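You operate a simulated robot arm through the tools that you are given. There is no shell and no other tool.

The job below is to be done with a simulated robot arm. You get a single attempt, and the scene is never put back.

TASK
Swap the clamped moulding for the one with teal ends.
Fine: the old one goes on the green mat; stop up to the new one, black knob at TIGHT.

It is judged by the outcome, as a careful person would: the job done as asked, and still so three seconds after it is handed in. It fails if anything else is knocked over, pushed out of place, dropped, spilled or broken.

THE ROBOT
A 6-joint arm with a fingered hand, fixed in place. Base frame: the origin is at the foot of the arm, x ahead of it, y to its left, z up; the work surface is at about z = 0.95. Readings come in m, degrees, newtons and seconds.
With the tool pointing down near the work surface it reaches from about 0.26 to 0.68 m from the base axis. Its first joint turns from -166.0 to 166.0 degrees. Payload 4 kg.
The TCP is the grasp point between the finger pads, 0.022 m short of the fingertips. In the tool frame z runs along the fingers and y along their closing line. The gripper opens to 0.112 m. The gripper's body begins 0.06 m behind the TCP. The gripper is a hand of 4 fingers: y runs from the thumb to the fingers, the wrist lies at [0, 0, -0.218] in the tool frame, and closing takes about 1.5 s.
Orientation is that of the tool frame in the base frame, as a unit quaternion [w, x, y, z]. With the fingers straight down and closing along the base's y, the tool's x points along the base's -x, its y along +y and its z along -z.

THE INTERFACE
- The arm moves only by the tool step_arm. Its argument "rows" is a list of rows, each a list of 2 entries, a list of its own where there are three numbers: the shift along the tool's x, y, z in m, then the turn, a rotation vector about the tool's x, y, z in degrees. In form: [[[x, y, z], [wx, wy, wz]], ...]. A call has 1 to 20 rows; each row is the pose to reach, as a shift and turn from the pose commanded when the call began, along the tool's axes at that moment. "jaw" is the closure, from 0 (fully open) to 1 (shut), set as the call begins (left out, the last holds). Each row takes 0.2 s and may step no farther than 0.05 m and 8.6 degrees from the row before; otherwise, or with a gripper value out of range, the whole call is refused. A pose out of reach is approached as far as the arm can. The call stops where the force on the tool passes 40 N (or 10 N more than at its start, if that is more) or the arm is blocked; 0.2 s more then pass. The fingers move at their own pace (about 0.045 m/s each) and stop on an object; they squeeze with about 25 N. The grip force told is the motor's: it shows also when the fingers shut on nothing. Time passes only in rows, and 0.2 s behind the last, so rows that repeat a pose let the fingers close. It gives the time, the measured TCP pose, the force on the tool (base axes), the opening and the grip force at its end, in the units of the frame above (readings bear some noise), with the torque about the TCP (base axes, N m) and any sound that the robot's microphone picked up.
- Cameras (640 x 400 px; columns grow to the right, rows downward): "scene" is fixed at [0.4036, -0.6544, 1.6749]; the picture's right is [0.98, -0.20, 0.00], its down [-0.13, -0.62, -0.78] and it looks along [0.16, 0.76, -0.63] (base axes); focal length 334 px, centre (320, 200). "wrist" rides on the gripper at [0.069, 0.004, -0.083] in the tool frame; the picture's right is [-0.06, 1.00, 0.00], its down [-0.77, -0.05, -0.64] and it looks along [-0.64, -0.04, 0.77] (tool axes); focal length 243 px, centre (320, 200). There is no depth. A picture from a camera that has moved, and an enlarged one, comes with that camera's place and axes in the base frame and with its lens. The place of the scene camera against the robot may be out by one fixed shift of up to 0.012 m in any direction.
- capture(camera): a new picture of that camera. The clock stands still meanwhile.
- grasp_type(shape): the hand has 4 fingers and takes this shape, open, in about a second: jaw (thumb against the fingers, like two jaws); tri (thumb and two fingers); tip (a fingertip pinch); poke (one finger out to press); point (the index stretched); flat (the hand flat); cup (the hand cupped); fist (a fist). The gripper value then closes the fingers along that shape, each until it touches; the sizes above hold for jaw. It gives what a move gives, with no picture.
- close_up(camera, box): a new picture of the part [left, top, right, bottom] of that camera's present view, enlarged. The clock stands still meanwhile.
- job_done(): hands the job in; it is judged then, once.

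Places have to be worked out from the pictures, the camera data and where the tool is seen. Open the gripper and draw the arm clear of the work before you hand the job in, unless the task says otherwise.

The tools are called after "Emit:" as name(argument=value, ...) on one line, values as JSON. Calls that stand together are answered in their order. step_arm: Moves the arm, as the interface text tells. Its arguments: {"type":"object","properties":{"rows":{"type":"array","items":{"type":"array"}},"jaw":{"type":"number"}},"required":["rows"]} The other tools are called the same way: grasp_type (shape) gives the hand a shape; capture (camera) takes a picture; close_up (camera, box) takes an enlarged picture of a part of a camera's view; job_done () hands the job in.

At the start:

```text
time: 0.0
tool_pos: [0.3999, 0.0076, 1.2732]
orientation: [0.0, -0.001, 1.0, 0.0]
ft_force: [-0.1, 0.0, -0.6]
torque: [-0.03, -0.01, -0.03]
opening: 0.1119
gripper_force: 0.2
shape: jaw
```

scene: 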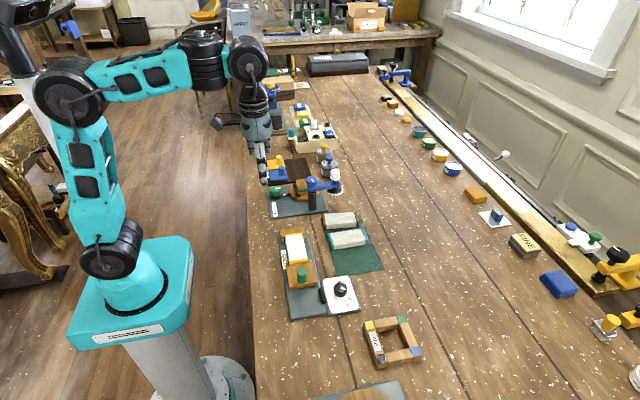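
wrist: 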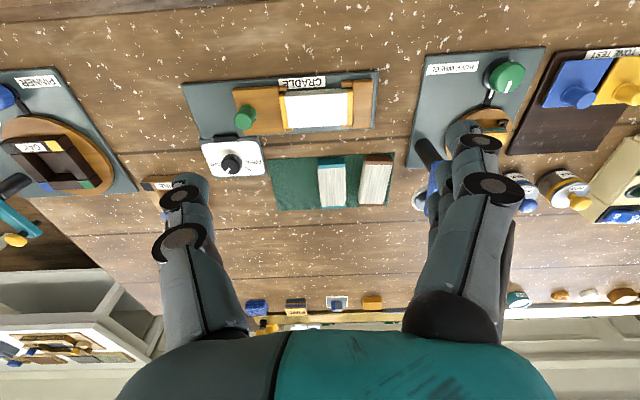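

The pictures show a fixture labelled CRADLE with a clamped pale moulding, a green knob, a black knob on a white plate, and a green mat with two pieces. I'll take enlarged looks before moving.

Emit:
close_up(camera="scene", box=[260, 200, 400, 330])

Emit:
close_up(camera="wrist", box=[170, 60, 420, 220])

```text
3.08 times, centred on (330, 265) of scene
camera zoom: at [0.4036, -0.6544, 1.6749], right [0.98, -0.2, 0.0], down [-0.13, -0.62, -0.78], along [0.16, 0.76, -0.63], focal length 1028 px, centre (289, 0)
```

zoom: 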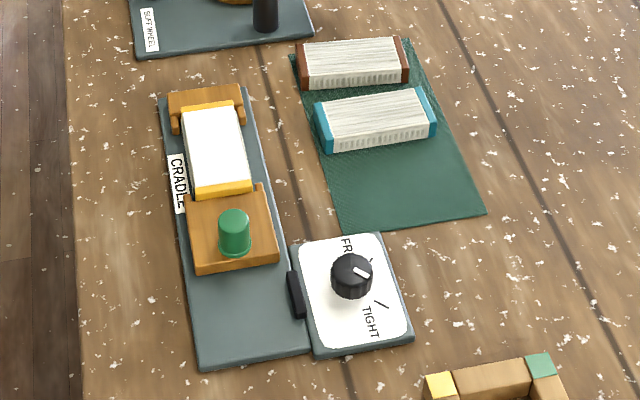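

```text
2.50 times, centred on (295, 140) of wrist
camera zoom: at [0.3312, 0.013, 1.3554], right [0.06, 1.0, 0.0], down [0.77, -0.05, 0.64], along [0.64, -0.04, -0.77], focal length 606 px, centre (382, 350)
```

zoom: 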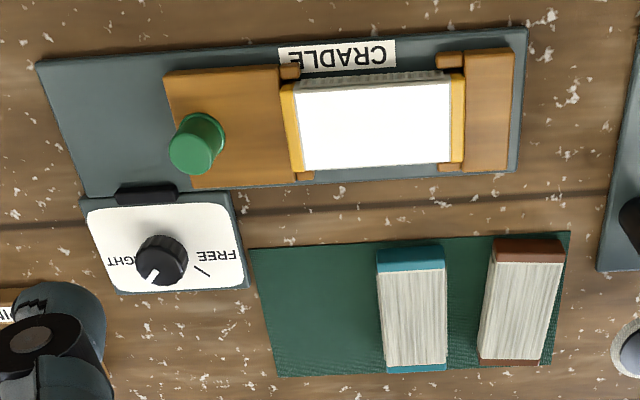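

I'll look closer at the black knob's dial and the clamp's end details before planning.

Emit:
close_up(camera="scene", box=[315, 270, 365, 320])

Emit:
close_up(camera="wrist", box=[195, 130, 275, 180])

Emit:
close_up(camera="scene", box=[275, 220, 335, 300])

Emit:
close_up(camera="wrist", box=[180, 65, 390, 145])

```text
8.00 times, centred on (340, 295) of scene
camera zoom: at [0.4036, -0.6544, 1.6749], right [0.98, -0.2, 0.0], down [-0.13, -0.62, -0.78], along [0.16, 0.76, -0.63], focal length 2672 px, centre (160, -560)
```

zoom: 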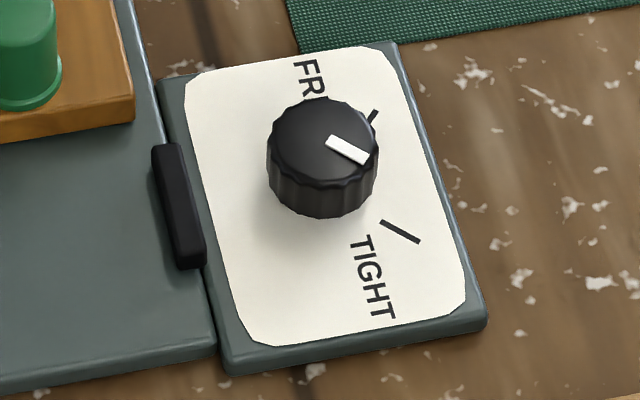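

```text
8.00 times, centred on (235, 155) of wrist
camera zoom: at [0.3312, 0.013, 1.3554], right [0.06, 1.0, 0.0], down [0.77, -0.05, 0.64], along [0.64, -0.04, -0.77], focal length 1941 px, centre (1000, 560)
```

zoom: 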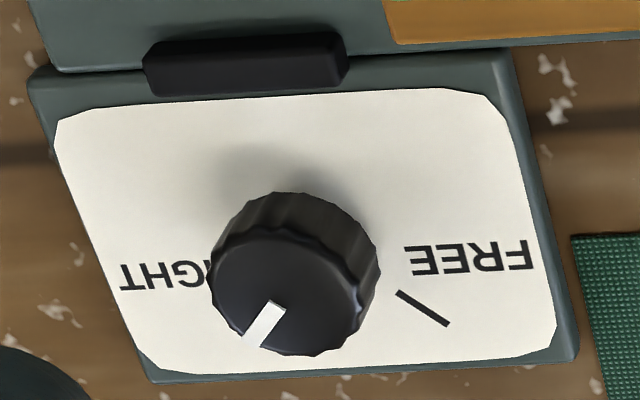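

```text
5.00 times, centred on (305, 260) of scene
camera zoom: at [0.4036, -0.6544, 1.6749], right [0.98, -0.2, 0.0], down [-0.13, -0.62, -0.78], along [0.16, 0.76, -0.63], focal length 1670 px, centre (395, -100)
```

zoom: 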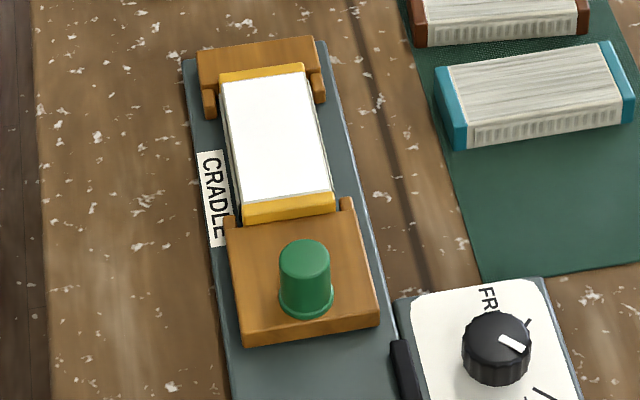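

```text
3.05 times, centred on (285, 105) of wrist
camera zoom: at [0.3312, 0.013, 1.3554], right [0.06, 1.0, 0.0], down [0.77, -0.05, 0.64], along [0.64, -0.04, -0.77], focal length 739 px, centre (427, 490)
```

zoom: 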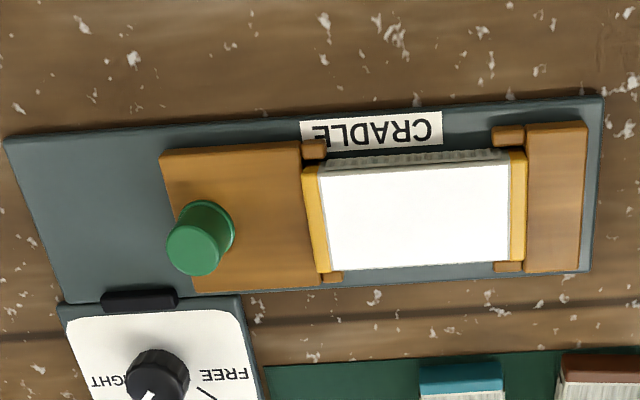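

The black knob's pointer is parallel to the TIGHT tick, so the clamp is locked now. I'll check the hand's finger layout and the mat pieces in close-ups.

Emit:
close_up(camera="scene", box=[200, 80, 300, 200])

Emit:
close_up(camera="wrist", box=[260, 140, 400, 220])

Emit:
close_up(camera="scene", box=[315, 200, 395, 280])

```text
3.33 times, centred on (250, 140) of scene
camera zoom: at [0.4036, -0.6544, 1.6749], right [0.98, -0.2, 0.0], down [-0.13, -0.62, -0.78], along [0.16, 0.76, -0.63], focal length 1114 px, centre (553, 400)
```

zoom: 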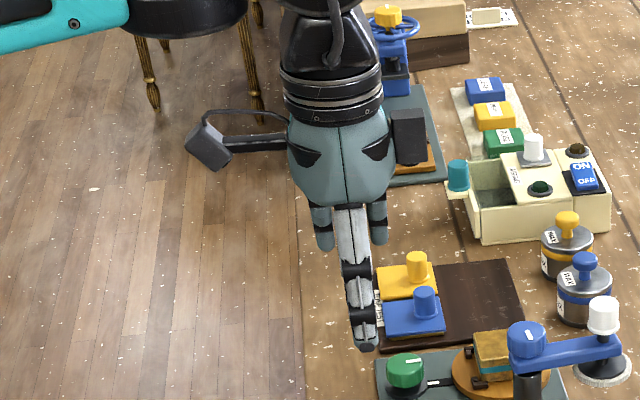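

```text
4.57 times, centred on (330, 180) of wrist
camera zoom: at [0.3312, 0.013, 1.3554], right [0.06, 1.0, 0.0], down [0.77, -0.05, 0.64], along [0.64, -0.04, -0.77], focal length 1109 px, centre (274, 291)
```

zoom: 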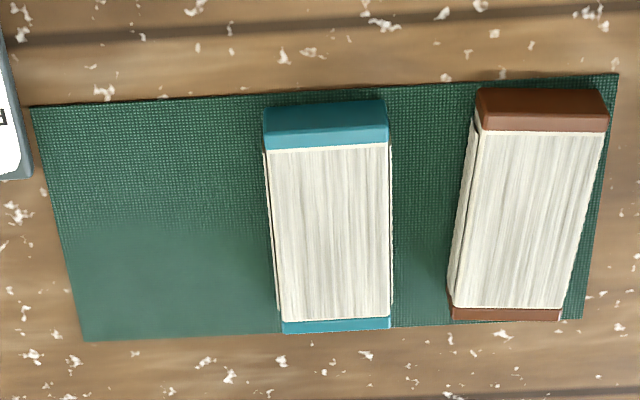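

```text
5.00 times, centred on (355, 240) of scene
camera zoom: at [0.4036, -0.6544, 1.6749], right [0.98, -0.2, 0.0], down [-0.13, -0.62, -0.78], along [0.16, 0.76, -0.63], focal length 1670 px, centre (145, 0)
```

zoom: 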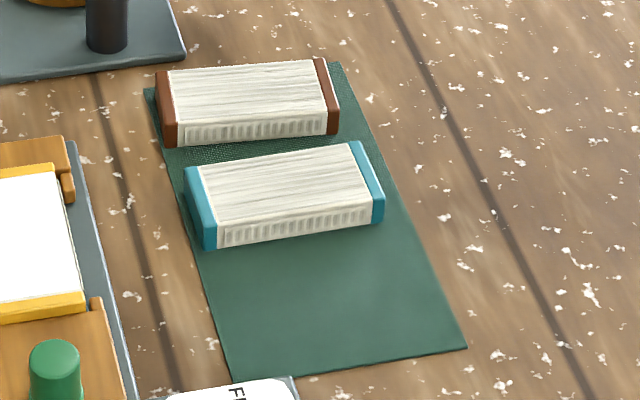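

The hand has one thumb against a central finger and side fingers. I'll lower the wrist camera toward the cradle for a second viewpoint, staying well above everything.

Emit:
step_arm(rows=[[[0, -0.017, 0.03], [0, 0, 0]], [[0, -0.034, 0.06], [0, 0, 0]], [[0, -0.051, 0.09], [0, 0, 0]], [[0, -0.068, 0.12], [0, 0, 0]]], jaw=0)

Emit:
capture(camera="wrist")

Emit:
capture(camera="scene")

```text
time: 1.0
tool_pos: [0.3986, -0.0622, 1.1532]
orientation: [0.0, 0.0, 1.0, 0.0]
ft_force: [0.5, 0.4, 0.4]
torque: [-0.02, -0.02, 0.0]
opening: 0.1118
gripper_force: 0.1
shape: jaw
```

```text
taken
camera wrist: at [0.3301, -0.0559, 1.2363], right [0.06, 1.0, 0.0], down [0.76, -0.05, 0.64], along [0.64, -0.04, -0.77], focal length 243 px, centre (320, 200)
```

wrist: 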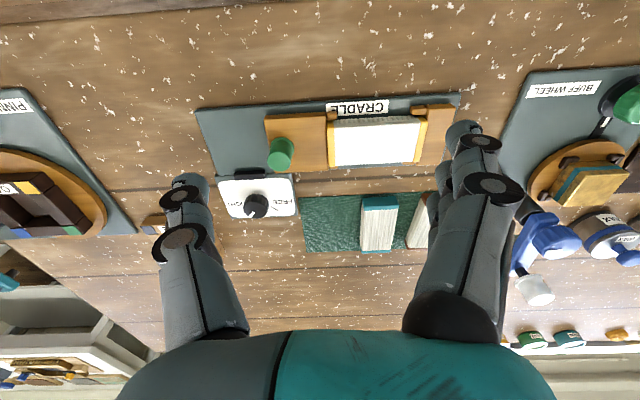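

```text
taken
```

scene: 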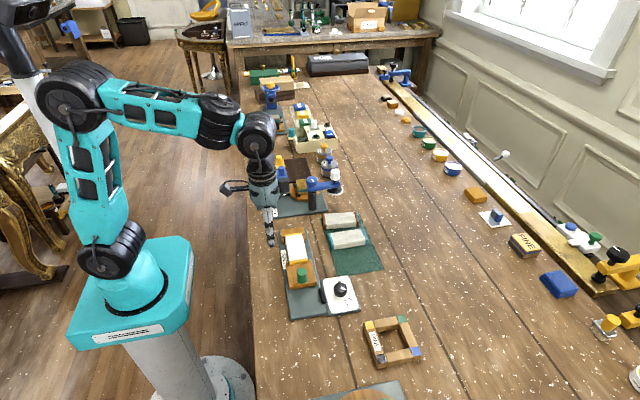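

The hand reached the new viewpoint and everything is in place. I'll enlarge the cradle and mat from here to triangulate.

Emit:
close_up(camera="wrist", box=[190, 80, 470, 230])

Emit:
close_up(camera="wrist", box=[200, 170, 460, 270])

Emit:
close_up(camera="wrist", box=[210, 165, 310, 225])

```text
2.29 times, centred on (330, 155) of wrist
camera zoom: at [0.3301, -0.0559, 1.2363], right [0.06, 1.0, 0.0], down [0.76, -0.05, 0.64], along [0.64, -0.04, -0.77], focal length 555 px, centre (297, 303)
```

zoom: 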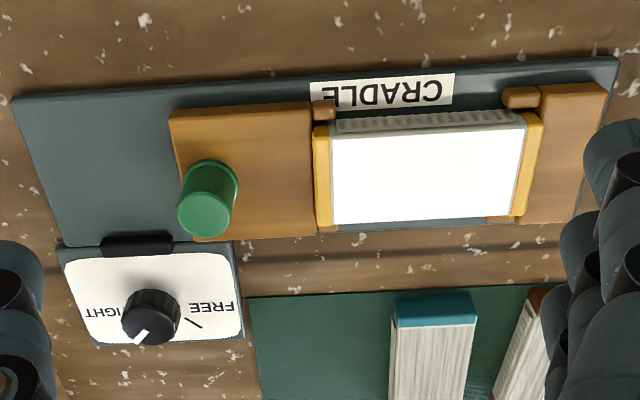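

```text
2.46 times, centred on (330, 220) of wrist
camera zoom: at [0.3301, -0.0559, 1.2363], right [0.06, 1.0, 0.0], down [0.76, -0.05, 0.64], along [0.64, -0.04, -0.77], focal length 597 px, centre (295, 151)
```

zoom: 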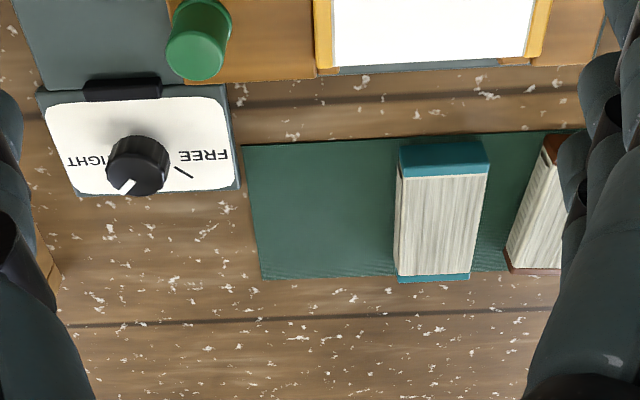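

```text
6.40 times, centred on (260, 195) of wrist
camera zoom: at [0.3301, -0.0559, 1.2363], right [0.06, 1.0, 0.0], down [0.76, -0.05, 0.64], along [0.64, -0.04, -0.77], focal length 1553 px, centre (704, 232)
```

zoom: 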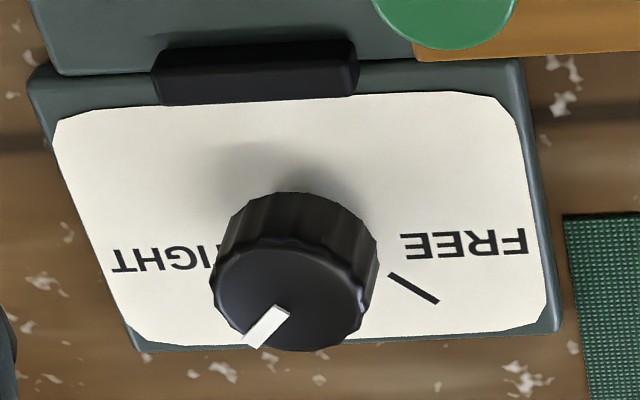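

From two viewpoints I place the black knob's top at about (0.557, -0.162, 0.980) and the green knob's top at about (0.466, -0.109, 1.004). TIGHT is near -45° and FREE near +45°. Next I move above the mat to measure the pieces.

Emit:
step_arm(rows=[[[-0.027, 0.03, -0.006], [0, 0, 0]], [[-0.054, 0.06, -0.012], [0, 0, 0]], [[-0.081, 0.09, -0.017], [0, 0, 0]], [[-0.081, 0.09, -0.017], [0, 0, 0]]])

Emit:
capture(camera="wrist")

Emit:
close_up(camera="wrist", box=[150, 40, 450, 230])

```text
time: 2.0
tool_pos: [0.4791, 0.0317, 1.1694]
orientation: [0.0, 0.001, 1.0, 0.0]
ft_force: [0.5, -0.7, -0.1]
torque: [0.01, 0.01, -0.01]
opening: 0.1118
gripper_force: 0.1
shape: jaw
```

```text
taken
camera wrist: at [0.4104, 0.0362, 1.2524], right [0.06, 1.0, 0.0], down [0.77, -0.05, 0.64], along [0.64, -0.04, -0.77], focal length 243 px, centre (320, 200)
```

wrist: 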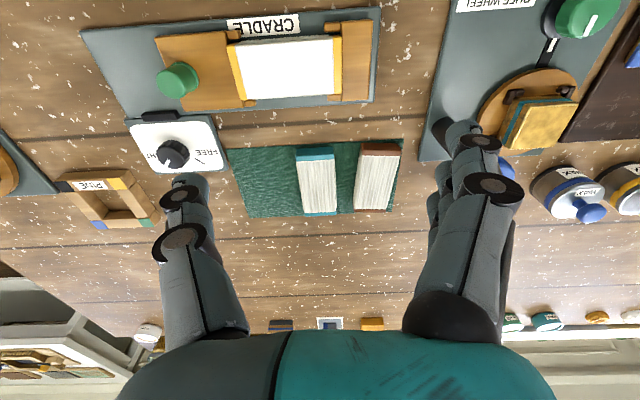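

```text
2.11 times, centred on (300, 135) of wrist
camera zoom: at [0.4104, 0.0362, 1.2524], right [0.06, 1.0, 0.0], down [0.77, -0.05, 0.64], along [0.64, -0.04, -0.77], focal length 511 px, centre (362, 337)
```

zoom: 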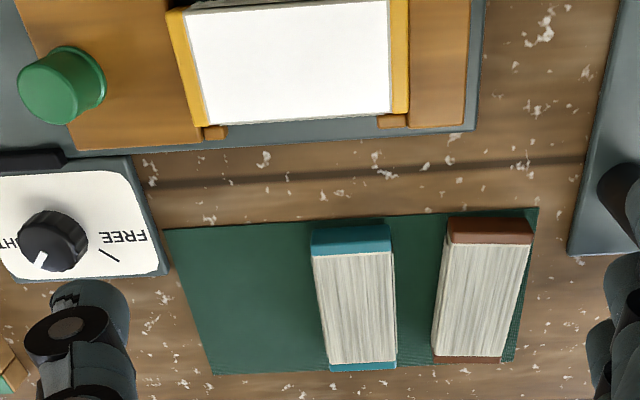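

This is a good overhead look; I'll enlarge the teal piece, the mat, and the clamped moulding from this viewpoint.

Emit:
close_up(camera="wrist", box=[220, 130, 420, 230])

Emit:
close_up(camera="wrist", box=[140, 0, 400, 140])

Emit:
close_up(camera="wrist", box=[280, 130, 360, 225])

```text
3.20 times, centred on (320, 180) of wrist
camera zoom: at [0.4104, 0.0362, 1.2524], right [0.06, 1.0, 0.0], down [0.77, -0.05, 0.64], along [0.64, -0.04, -0.77], focal length 776 px, centre (320, 264)
```

zoom: 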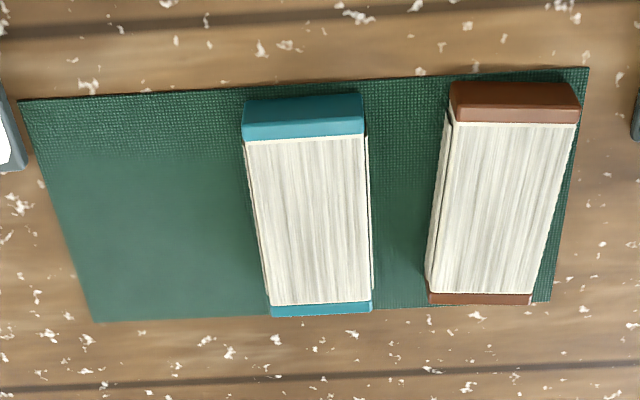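

```text
2.46 times, centred on (270, 70) of wrist
camera zoom: at [0.4104, 0.0362, 1.2524], right [0.06, 1.0, 0.0], down [0.77, -0.05, 0.64], along [0.64, -0.04, -0.77], focal length 597 px, centre (443, 520)
```

zoom: 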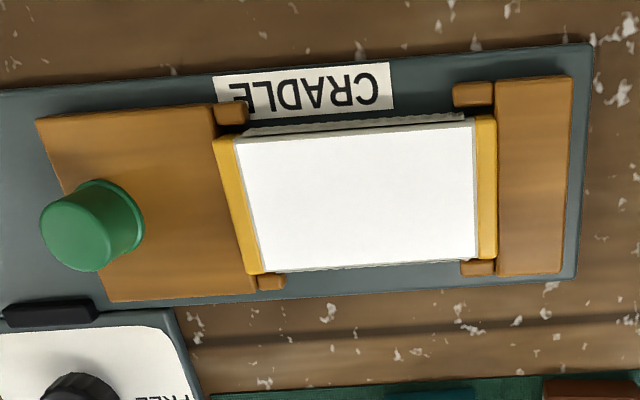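

```text
4.21 times, centred on (320, 178) of wrist
camera zoom: at [0.4104, 0.0362, 1.2524], right [0.06, 1.0, 0.0], down [0.77, -0.05, 0.64], along [0.64, -0.04, -0.77], focal length 1022 px, centre (320, 295)
```

zoom: 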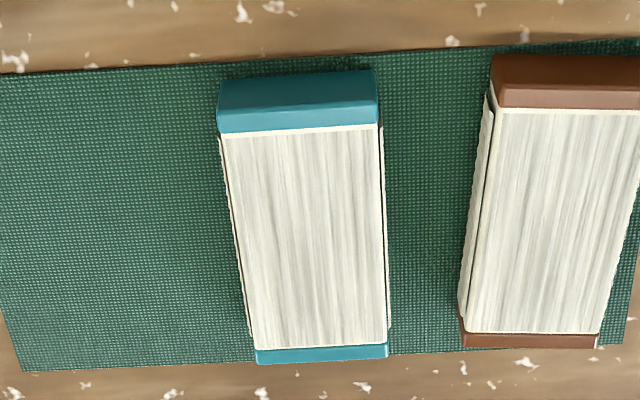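

I measure the teal piece at x 0.569–0.677, y -0.004–0.045, top z≈0.973, and the clamped one at x 0.441–0.491, y -0.055–0.0545, top about 0.98. First the black knob must go to FREE, so I move above it, yawed -90° with the jaws half open, to leave room for the 90° turn.

Emit:
step_arm(rows=[[[-0.013, -0.0323, 0.0148], [0, 0, 8.2]], [[-0.026, -0.0647, 0.0297], [0, 0, 16.4]], [[-0.039, -0.097, 0.0445], [0, 0, 24.6]], [[-0.052, -0.1293, 0.0593], [0, 0, 32.8]], [[-0.065, -0.1617, 0.0742], [0, 0, 41]], [[-0.078, -0.194, 0.089], [0, 0, 49.2]], [[-0.078, -0.194, 0.089], [0, 0, 57.4]], [[-0.078, -0.194, 0.089], [0, 0, 65.6]], [[-0.078, -0.194, 0.089], [0, 0, 73.8]], [[-0.078, -0.194, 0.089], [0, 0, 82]], [[-0.078, -0.194, 0.089], [0, 0, 90]], [[-0.078, -0.194, 0.089], [0, 0, 90]]], jaw=0.45)

Emit:
capture(camera="wrist")

Emit:
capture(camera="scene")

```text
time: 4.6
tool_pos: [0.5588, -0.1646, 1.08]
orientation: [0.0, 0.708, 0.706, 0.0]
ft_force: [0.4, 0.1, 0.0]
torque: [0.0, 0.0, 0.02]
opening: 0.0624
gripper_force: 0.1
shape: jaw
```

```text
taken
camera wrist: at [0.5639, -0.0939, 1.1631], right [1.0, -0.07, 0.0], down [-0.05, -0.77, 0.64], along [-0.04, -0.64, -0.77], focal length 243 px, centre (320, 200)
```

wrist: 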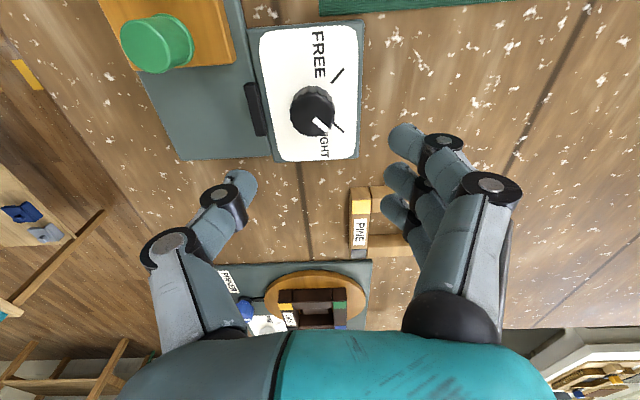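

```text
taken
```

scene: 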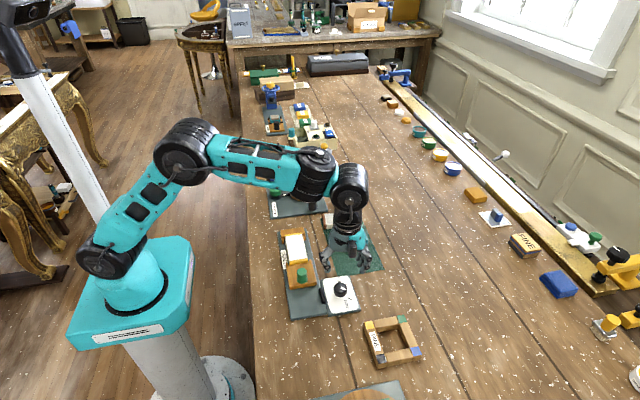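

The hand is yawed -90° over the dial with the jaw at about 62 mm. I'll enlarge the dial to refine the knob's centre and height before descending.

Emit:
close_up(camera="wrist", box=[235, 20, 375, 165])

Emit:
close_up(camera="scene", box=[310, 220, 390, 320])

```text
2.76 times, centred on (305, 92) of wrist
camera zoom: at [0.5639, -0.0939, 1.1631], right [1.0, -0.07, 0.0], down [-0.05, -0.77, 0.64], along [-0.04, -0.64, -0.77], focal length 669 px, centre (361, 497)
```

zoom: 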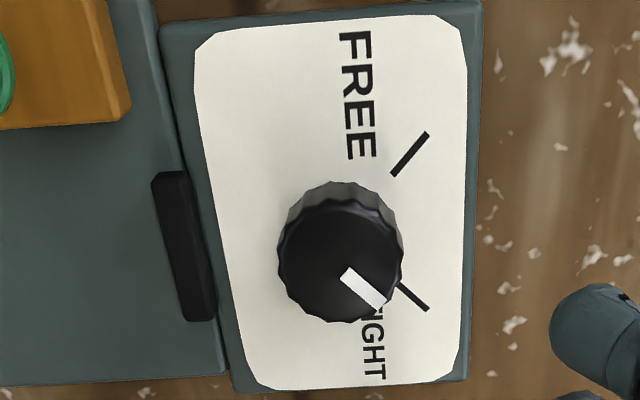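

```text
4.00 times, centred on (350, 270) of scene
camera zoom: at [0.4036, -0.6544, 1.6749], right [0.98, -0.2, 0.0], down [-0.13, -0.62, -0.78], along [0.16, 0.76, -0.63], focal length 1336 px, centre (200, -80)
```

zoom: 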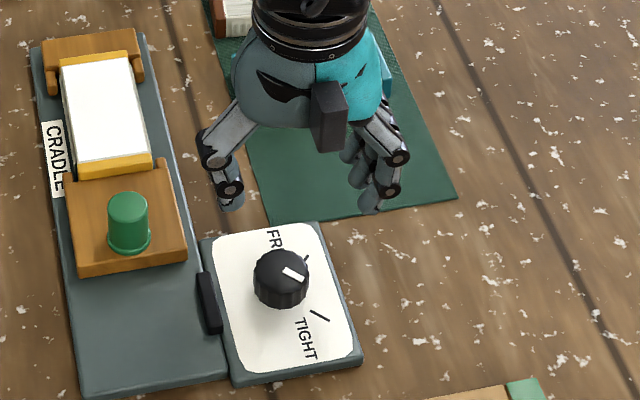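

Pointer and TIGHT tick are parallel, and I refine the knob's centre to about (0.555, -0.1625), top 0.98. I narrow the jaw to about 50 mm and descend so the fingertips straddle the knob's upper half, above the black bar.

Emit:
step_arm(rows=[[[0.0021, -0.0038, 0.0], [0, 0, 0]], [[0.0021, -0.0038, 0.02], [0, 0, 0]], [[0.0021, -0.0038, 0.04], [0, 0, 0]], [[0.0021, -0.0038, 0.06], [0, 0, 0]], [[0.0021, -0.0038, 0.07], [0, 0, 0]], [[0.0021, -0.0038, 0.08], [0, 0, 0]], [[0.0021, -0.0038, 0.089], [0, 0, 0]], [[0.0021, -0.0038, 0.089], [0, 0, 0]]], jaw=0.56)

Emit:
capture(camera="wrist")

Emit:
close_up(camera="scene", box=[290, 220, 400, 320])

```text
time: 6.4
tool_pos: [0.5553, -0.1625, 0.9925]
orientation: [0.0, 0.707, 0.708, 0.0]
ft_force: [0.0, 0.0, 0.1]
torque: [0.0, -0.02, -0.02]
opening: 0.05
gripper_force: 0.0
shape: jaw
```

```text
taken
camera wrist: at [0.5609, -0.0911, 1.0746], right [1.0, -0.06, 0.0], down [-0.05, -0.77, 0.64], along [-0.04, -0.64, -0.77], focal length 243 px, centre (320, 200)
```

wrist: 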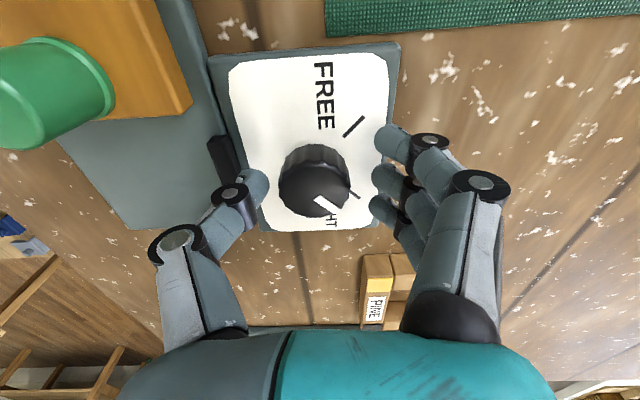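

```text
4.00 times, centred on (345, 270) of scene
camera zoom: at [0.4036, -0.6544, 1.6749], right [0.98, -0.2, 0.0], down [-0.13, -0.62, -0.78], along [0.16, 0.76, -0.63], focal length 1336 px, centre (220, -80)
```

zoom: 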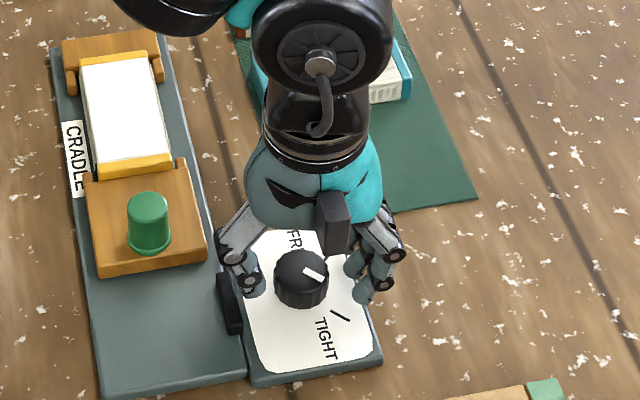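

The jaw straddles the knob without contact. I'll enlarge to check how well it is centred before closing.

Emit:
close_up(camera="wrist", box=[220, 120, 420, 245])

```text
3.20 times, centred on (320, 182) of wrist
camera zoom: at [0.5609, -0.0911, 1.0746], right [1.0, -0.06, 0.0], down [-0.05, -0.77, 0.64], along [-0.04, -0.64, -0.77], focal length 776 px, centre (320, 256)
```

zoom: 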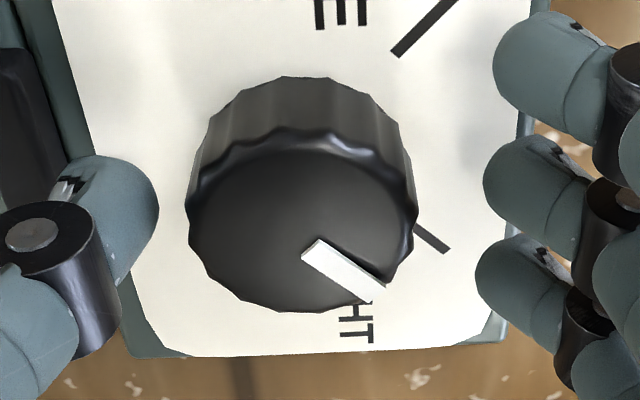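

The knob sits about 2.7 mm toward the thumb side, so I shift the hand to centre it, then close on the knob.

Emit:
step_arm(rows=[[[-0.001, -0.0027, 0.001], [0, 0, 0]], [[-0.001, -0.0027, 0.001], [0, 0, 0]]])

Emit:
step_arm(rows=[[[0, 0, 0], [0, 0, 0]], [[0, 0, 0], [0, 0, 0]], [[0, 0, 0], [0, 0, 0]], [[0, 0, 0], [0, 0, 0]], [[0, 0, 0], [0, 0, 0]], [[0, 0, 0], [0, 0, 0]]], jaw=1.0)

Emit:
capture(camera="wrist")

```text
time: 7.0
tool_pos: [0.5518, -0.1636, 0.9898]
orientation: [0.001, 0.708, 0.707, 0.0]
ft_force: [-0.9, 0.5, -0.1]
torque: [-0.02, 0.03, 0.05]
opening: 0.0502
gripper_force: 0.0
shape: jaw
```

```text
time: 8.4
tool_pos: [0.5537, -0.1634, 0.9909]
orientation: [0.0, 0.707, 0.708, 0.0]
ft_force: [0.1, -0.3, -2.2]
torque: [-0.01, 0.0, 0.02]
opening: 0.0193
gripper_force: 24.9
shape: jaw
```

```text
taken
camera wrist: at [0.5584, -0.0924, 1.0733], right [1.0, -0.06, 0.0], down [-0.05, -0.77, 0.64], along [-0.04, -0.64, -0.77], focal length 243 px, centre (320, 200)
```

wrist: 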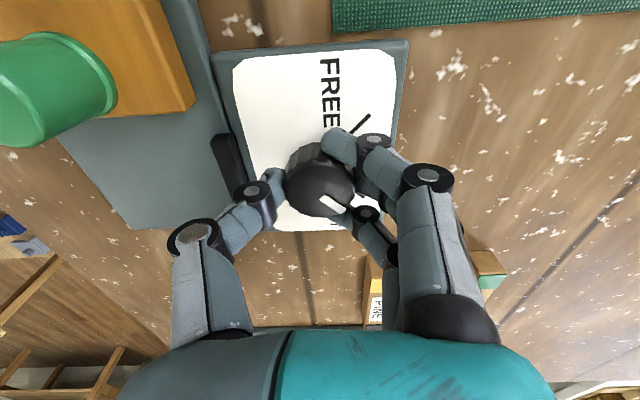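

The fingers are closed round the knob with about 25 N and negligible side force. I turn counter-clockwise (seen from above) by 30° first and check that the pointer follows.

Emit:
step_arm(rows=[[[0, 0, 0], [0, 0, -6]], [[0, 0, 0], [0, 0, -12]], [[0, 0, 0], [0, 0, -18]], [[0, 0, 0], [0, 0, -24]], [[0, 0, 0], [0, 0, -30]], [[0, 0, 0], [0, 0, -30]]])

Emit:
close_up(camera="wrist", box=[200, 40, 440, 240])

Emit:
close_up(camera="scene", box=[290, 220, 400, 320])

```text
time: 9.8
tool_pos: [0.5526, -0.1637, 0.9905]
orientation: [0.0, 0.499, 0.866, 0.0]
ft_force: [4.0, 2.6, -3.3]
torque: [0.05, -0.13, 0.01]
opening: 0.0185
gripper_force: 25.0
shape: jaw
```

```text
2.00 times, centred on (320, 140) of wrist
camera zoom: at [0.5225, -0.0998, 1.0735], right [0.9, 0.45, 0.0], down [0.34, -0.69, 0.64], along [0.29, -0.57, -0.77], focal length 485 px, centre (320, 320)
```

zoom: 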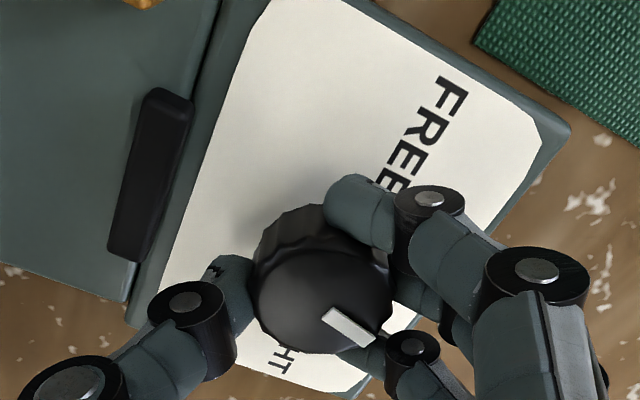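

```text
4.00 times, centred on (345, 270) of scene
camera zoom: at [0.4036, -0.6544, 1.6749], right [0.98, -0.2, 0.0], down [-0.13, -0.62, -0.78], along [0.16, 0.76, -0.63], focal length 1336 px, centre (220, -80)
```

zoom: 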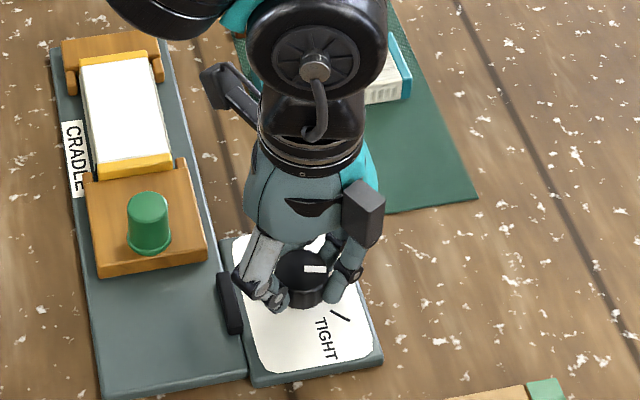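

The pointer turned with the hand and forces are small. I continue the remaining 60° toward FREE.

Emit:
step_arm(rows=[[[0, 0, 0], [0, 0, -6]], [[0, 0, 0], [0, 0, -12]], [[0, 0, 0], [0, 0, -18]], [[0, 0, 0], [0, 0, -24]], [[0, 0, 0], [0, 0, -30]], [[0, 0, 0], [0, 0, -36]], [[0, 0, 0], [0, 0, -42]], [[0, 0, 0], [0, 0, -48]], [[0, 0, 0], [0, 0, -54]], [[0, 0, 0], [0, 0, -60]], [[0, 0, 0], [0, 0, -60]]])

Emit:
close_up(camera="wrist", box=[200, 80, 440, 240])

Emit:
close_up(camera="scene", box=[290, 220, 400, 320])

```text
time: 12.2
tool_pos: [0.5528, -0.1634, 0.9903]
orientation: [0.001, -0.001, 1.0, 0.0]
ft_force: [14.1, 6.0, -3.3]
torque: [0.18, -0.23, -0.02]
opening: 0.0182
gripper_force: 25.0
shape: jaw
```

```text
2.50 times, centred on (320, 160) of wrist
camera zoom: at [0.4841, -0.1581, 1.0735], right [0.06, 1.0, 0.0], down [0.76, -0.05, 0.64], along [0.64, -0.04, -0.77], focal length 606 px, centre (320, 300)
```

zoom: 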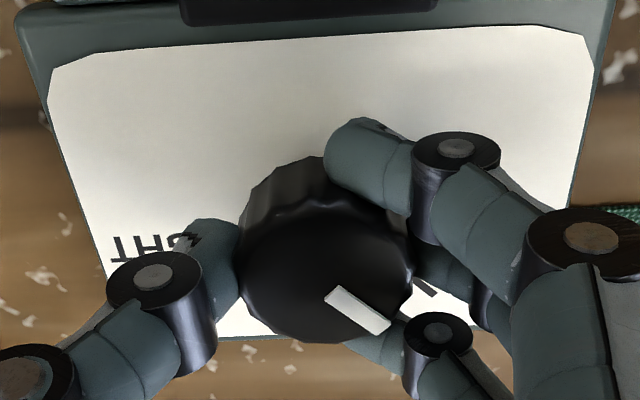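

```text
4.00 times, centred on (345, 270) of scene
camera zoom: at [0.4036, -0.6544, 1.6749], right [0.98, -0.2, 0.0], down [-0.13, -0.62, -0.78], along [0.16, 0.76, -0.63], focal length 1336 px, centre (220, -80)
```

zoom: 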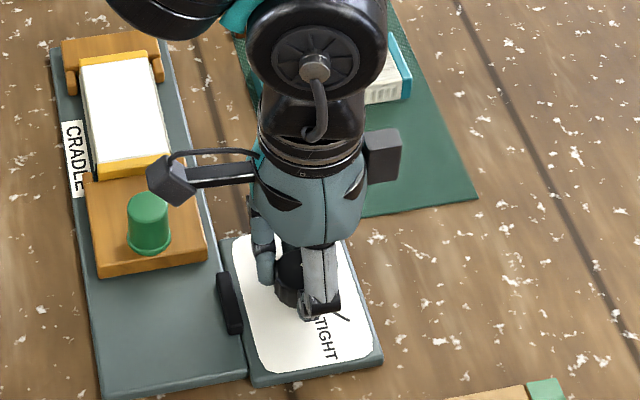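

The knob turned about 90°; side force is only ~14 N. I open the fingers part-way and rise to inspect the pointer against the FREE tick.

Emit:
step_arm(rows=[[[0, 0, 0], [0, 0, 0]], [[0, 0, 0], [0, 0, 0]], [[0, 0, 0], [0, 0, 0]], [[0, 0, 0], [0, 0, 0]], [[0, 0, 0], [0, 0, 0]]], jaw=0.5)

Emit:
step_arm(rows=[[[0, 0, -0.02], [0, 0, 0]], [[0, 0, -0.05], [0, 0, 0]], [[0, 0, -0.09], [0, 0, 0]], [[0, 0, -0.09], [0, 0, 0]]])

Emit:
capture(camera="wrist")

Emit:
close_up(camera="wrist", box=[220, 80, 400, 200])

Emit:
close_up(camera="scene", box=[310, 265, 370, 320])

```text
time: 13.4
tool_pos: [0.5511, -0.1644, 0.9901]
orientation: [0.0, 0.001, 1.0, 0.0]
ft_force: [-0.5, -0.1, 0.1]
torque: [-0.02, 0.01, 0.04]
opening: 0.0551
gripper_force: 0.0
shape: jaw
```

```text
time: 14.4
tool_pos: [0.5528, -0.1635, 1.0817]
orientation: [0.0, 0.0, 1.0, -0.001]
ft_force: [0.5, 0.1, -0.2]
torque: [-0.01, -0.01, 0.0]
opening: 0.0552
gripper_force: 0.1
shape: jaw
```

```text
taken
camera wrist: at [0.4839, -0.1575, 1.1639], right [0.06, 1.0, 0.0], down [0.77, -0.05, 0.64], along [0.64, -0.04, -0.77], focal length 243 px, centre (320, 200)
```

wrist: 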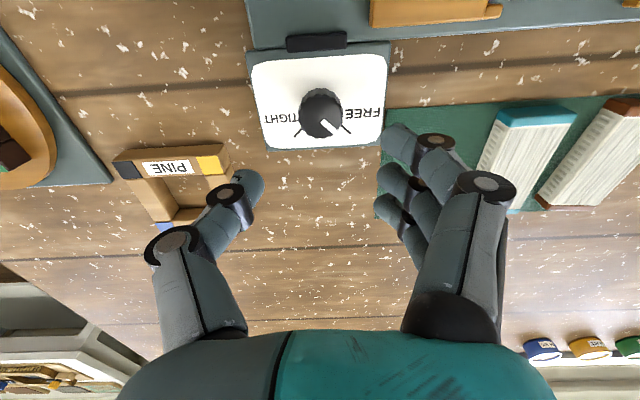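

```text
3.33 times, centred on (310, 140) of wrist
camera zoom: at [0.4839, -0.1575, 1.1639], right [0.06, 1.0, 0.0], down [0.77, -0.05, 0.64], along [0.64, -0.04, -0.77], focal length 809 px, centre (353, 400)
```

zoom: 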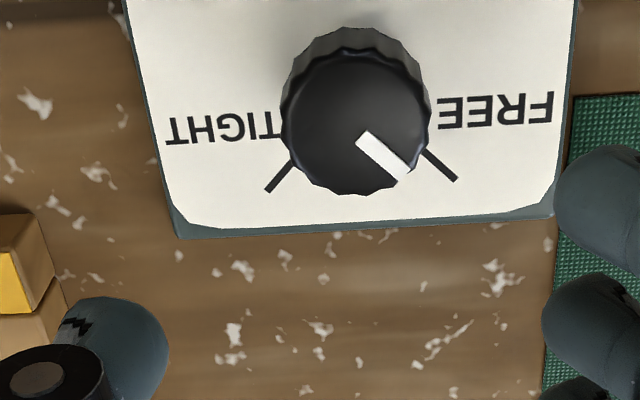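

```text
7.27 times, centred on (340, 292) of scene
camera zoom: at [0.4036, -0.6544, 1.6749], right [0.98, -0.2, 0.0], down [-0.13, -0.62, -0.78], along [0.16, 0.76, -0.63], focal length 2430 px, centre (174, -473)
```

zoom: 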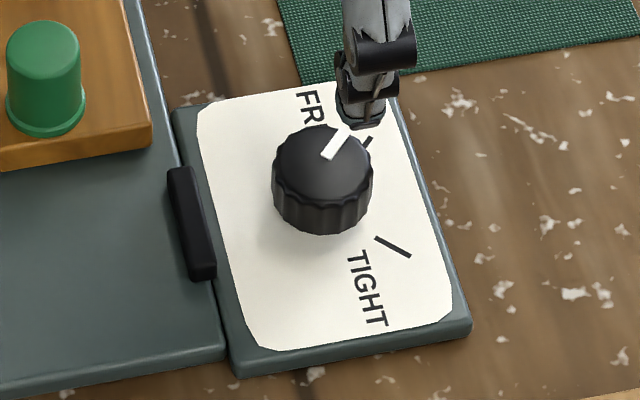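

The pointer is now aligned with the FREE tick. Next I move above the green knob of the stop at about (0.466, -0.109), staying at z 1.07.

Emit:
step_arm(rows=[[[0.029, 0.018, 0.0], [0, 0, 0]], [[0.058, 0.036, 0.0], [0, 0, 0]], [[0.0868, 0.0545, 0.0], [0, 0, 0]], [[0.0868, 0.0545, 0.0], [0, 0, 0]]])

Emit:
capture(camera="wrist")

Emit:
close_up(camera="wrist", box=[220, 60, 420, 220])

Emit:
close_up(camera="scene", box=[260, 210, 360, 310])

```text
time: 15.4
tool_pos: [0.4642, -0.1079, 1.0831]
orientation: [0.0, 0.0, 1.0, 0.001]
ft_force: [-0.1, -0.2, -0.7]
torque: [-0.04, 0.02, 0.03]
opening: 0.0553
gripper_force: 0.2
shape: jaw
```

```text
taken
camera wrist: at [0.3957, -0.1015, 1.1652], right [0.06, 1.0, 0.0], down [0.77, -0.05, 0.64], along [0.64, -0.04, -0.77], focal length 243 px, centre (320, 200)
```

wrist: 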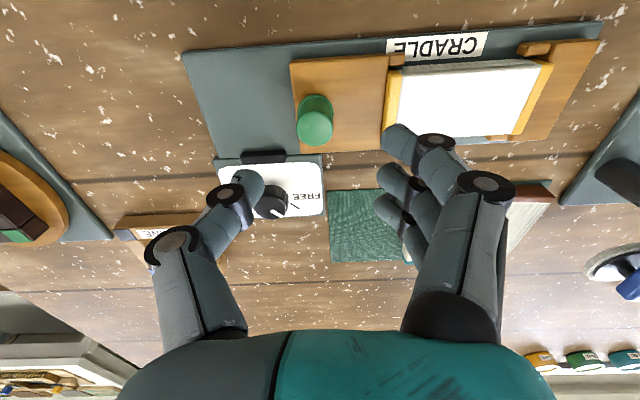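

```text
2.50 times, centred on (320, 140) of wrist
camera zoom: at [0.3957, -0.1015, 1.1652], right [0.06, 1.0, 0.0], down [0.77, -0.05, 0.64], along [0.64, -0.04, -0.77], focal length 606 px, centre (320, 350)
```

zoom: 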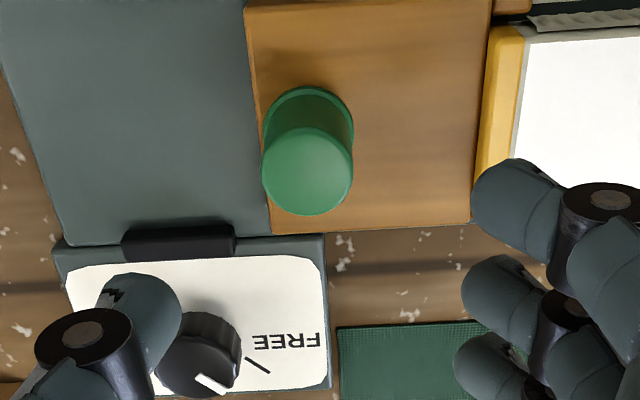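

```text
4.00 times, centred on (310, 260) of scene
camera zoom: at [0.4036, -0.6544, 1.6749], right [0.98, -0.2, 0.0], down [-0.13, -0.62, -0.78], along [0.16, 0.76, -0.63], focal length 1336 px, centre (360, -40)
```

zoom: 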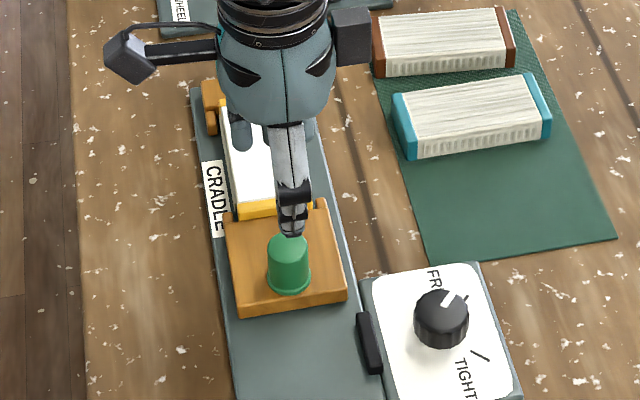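

The green knob's top refines to (0.465, -0.1095, 1.0045). I lower the hand so the fingertips straddle it at about z 0.987, above the block and moulding, then close.

Emit:
step_arm(rows=[[[-0.0008, -0.0016, 0.0], [0, 0, 0]], [[-0.0008, -0.0016, 0.02], [0, 0, 0]], [[-0.0008, -0.0016, 0.04], [0, 0, 0]], [[-0.0008, -0.0016, 0.055], [0, 0, 0]], [[-0.0008, -0.0016, 0.066], [0, 0, 0]], [[-0.0008, -0.0016, 0.074], [0, 0, 0]], [[-0.0008, -0.0016, 0.074], [0, 0, 0]]])

Emit:
close_up(camera="wrist", box=[200, 90, 440, 240])

Emit:
close_up(camera="scene", box=[260, 210, 360, 310])

```text
time: 17.0
tool_pos: [0.4671, -0.1098, 1.0074]
orientation: [0.0, 0.0, 1.0, 0.0]
ft_force: [0.5, 0.5, -0.1]
torque: [-0.01, 0.0, -0.02]
opening: 0.0552
gripper_force: 0.0
shape: jaw
```

```text
2.67 times, centred on (320, 165) of wrist
camera zoom: at [0.3978, -0.1046, 1.0896], right [0.06, 1.0, 0.0], down [0.77, -0.05, 0.64], along [0.64, -0.04, -0.77], focal length 647 px, centre (320, 293)
```

zoom: 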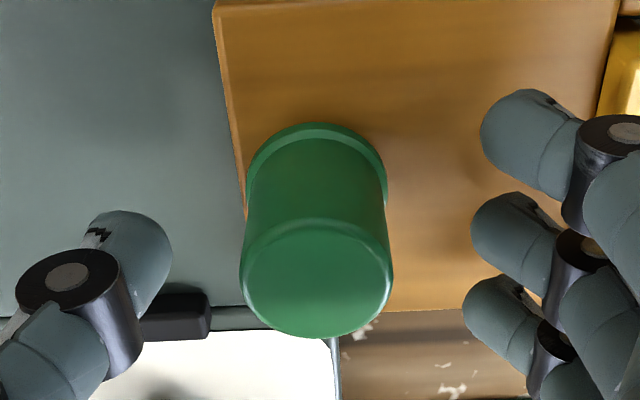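

```text
4.00 times, centred on (310, 260) of scene
camera zoom: at [0.4036, -0.6544, 1.6749], right [0.98, -0.2, 0.0], down [-0.13, -0.62, -0.78], along [0.16, 0.76, -0.63], focal length 1336 px, centre (360, -40)
```

zoom: 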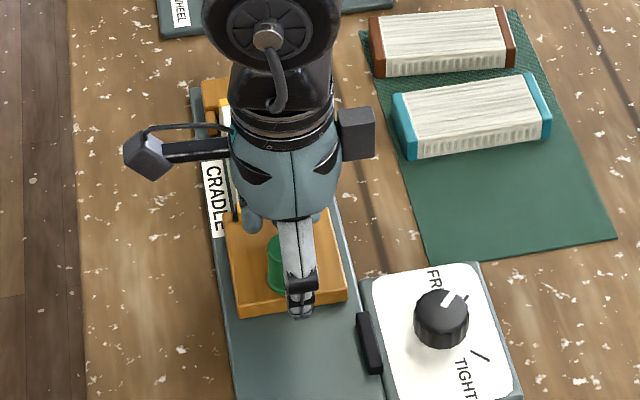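

The hand straddles the green knob well centred. I close on it.

Emit:
step_arm(rows=[[[0, 0, 0], [0, 0, 0]], [[0, 0, 0], [0, 0, 0]], [[0, 0, 0], [0, 0, 0]], [[0, 0, 0], [0, 0, 0]], [[0, 0, 0], [0, 0, 0]], [[0, 0, 0], [0, 0, 0]]], jaw=1.0)

Emit:
close_up(camera="wrist", box=[200, 90, 440, 240])

```text
time: 18.4
tool_pos: [0.4659, -0.112, 1.0076]
orientation: [0.0, 0.001, 1.0, 0.0]
ft_force: [0.8, -12.4, -2.4]
torque: [-0.15, -0.05, 0.04]
opening: 0.0077
gripper_force: 25.1
shape: jaw
```

```text
2.67 times, centred on (320, 165) of wrist
camera zoom: at [0.3979, -0.1055, 1.0896], right [0.07, 1.0, 0.0], down [0.76, -0.05, 0.64], along [0.64, -0.04, -0.77], focal length 647 px, centre (320, 293)
```

zoom: 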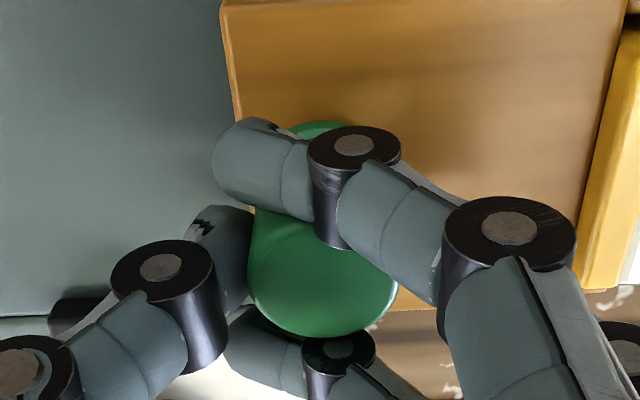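

The knob is held firmly at 25 N. I slide the stop 30 mm toward -y, away from the moulding, in small steps.

Emit:
step_arm(rows=[[[0, -0.004, 0], [0, 0, 0]], [[0, -0.009, 0], [0, 0, 0]], [[0, -0.014, 0], [0, 0, 0]], [[0, -0.019, 0], [0, 0, 0]], [[0, -0.024, 0], [0, 0, 0]], [[0, -0.03, 0], [0, 0, 0]], [[0, -0.03, 0], [0, 0, 0]]])

Emit:
capture(camera="scene")

Emit:
capture(camera="wrist")

```text
time: 20.0
tool_pos: [0.4669, -0.1413, 1.0078]
orientation: [0.0, 0.0, 1.0, 0.001]
ft_force: [-2.5, 0.4, -0.5]
torque: [0.1, -0.03, -0.02]
opening: 0.0058
gripper_force: 25.0
shape: jaw
```

```text
taken
```

scene: 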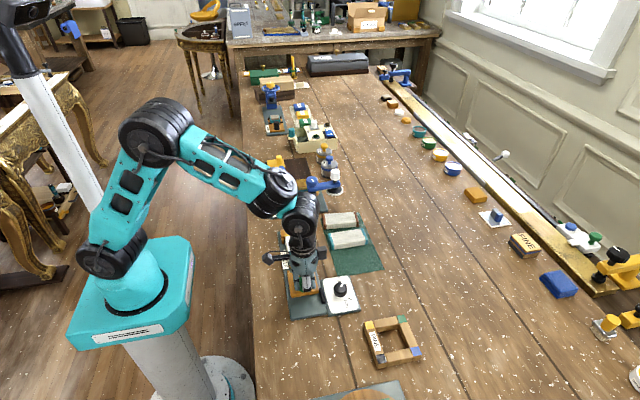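

```text
taken
camera wrist: at [0.398, -0.1354, 1.0894], right [0.06, 1.0, 0.0], down [0.77, -0.05, 0.64], along [0.64, -0.04, -0.77], focal length 243 px, centre (320, 200)
```

wrist: 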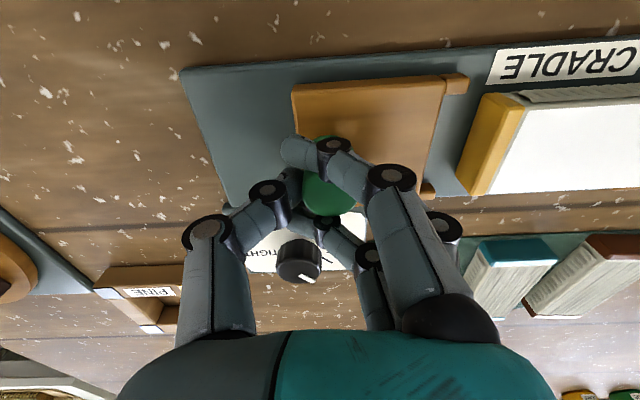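

The stop slid freely back about 30 mm and the moulding stayed in place. I open the fingers part-way and rise clear of the green knob.

Emit:
step_arm(rows=[[[0, 0, 0], [0, 0, 0]], [[0, 0, 0], [0, 0, 0]], [[0, 0, 0], [0, 0, 0]], [[0, 0, 0], [0, 0, 0]], [[0, 0, 0], [0, 0, 0]], [[0, 0, 0], [0, 0, 0]]], jaw=0.48)

Emit:
step_arm(rows=[[[0, 0, -0.02], [0, 0, 0]], [[0, 0, -0.05], [0, 0, 0]], [[0, 0, -0.09], [0, 0, 0]], [[0, 0.04, -0.12], [0, 0, 0]], [[0, 0.07, -0.14], [0, 0, 0]], [[0, 0.07, -0.14], [0, 0, 0]]])

Emit:
capture(camera="wrist")

Emit:
close_up(camera="scene", box=[260, 210, 400, 320])

```text
time: 21.4
tool_pos: [0.4657, -0.1409, 1.0064]
orientation: [0.001, 0.0, 1.0, -0.001]
ft_force: [-0.4, 0.6, -0.1]
torque: [-0.01, -0.05, -0.02]
opening: 0.058
gripper_force: 0.0
shape: jaw
```

```text
time: 22.8
tool_pos: [0.4646, -0.0709, 1.1474]
orientation: [0.0, 0.0, 1.0, 0.0]
ft_force: [0.3, -0.1, 0.0]
torque: [0.02, 0.02, 0.0]
opening: 0.0579
gripper_force: 0.1
shape: jaw
```

```text
taken
camera wrist: at [0.3964, -0.0648, 1.2304], right [0.06, 1.0, 0.0], down [0.77, -0.05, 0.64], along [0.64, -0.04, -0.77], focal length 243 px, centre (320, 200)
```

wrist: 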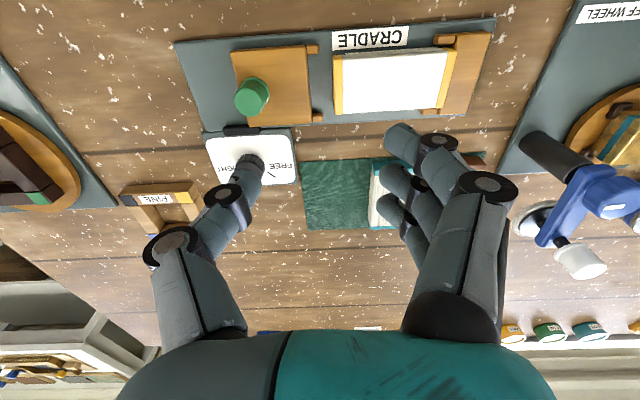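

```text
3.64 times, centred on (330, 265) of scene
camera zoom: at [0.4036, -0.6544, 1.6749], right [0.98, -0.2, 0.0], down [-0.13, -0.62, -0.78], along [0.16, 0.76, -0.63], focal length 1215 px, centre (284, -36)
```

zoom: 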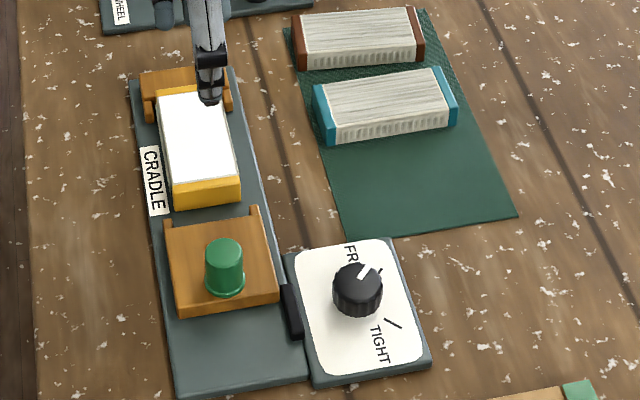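

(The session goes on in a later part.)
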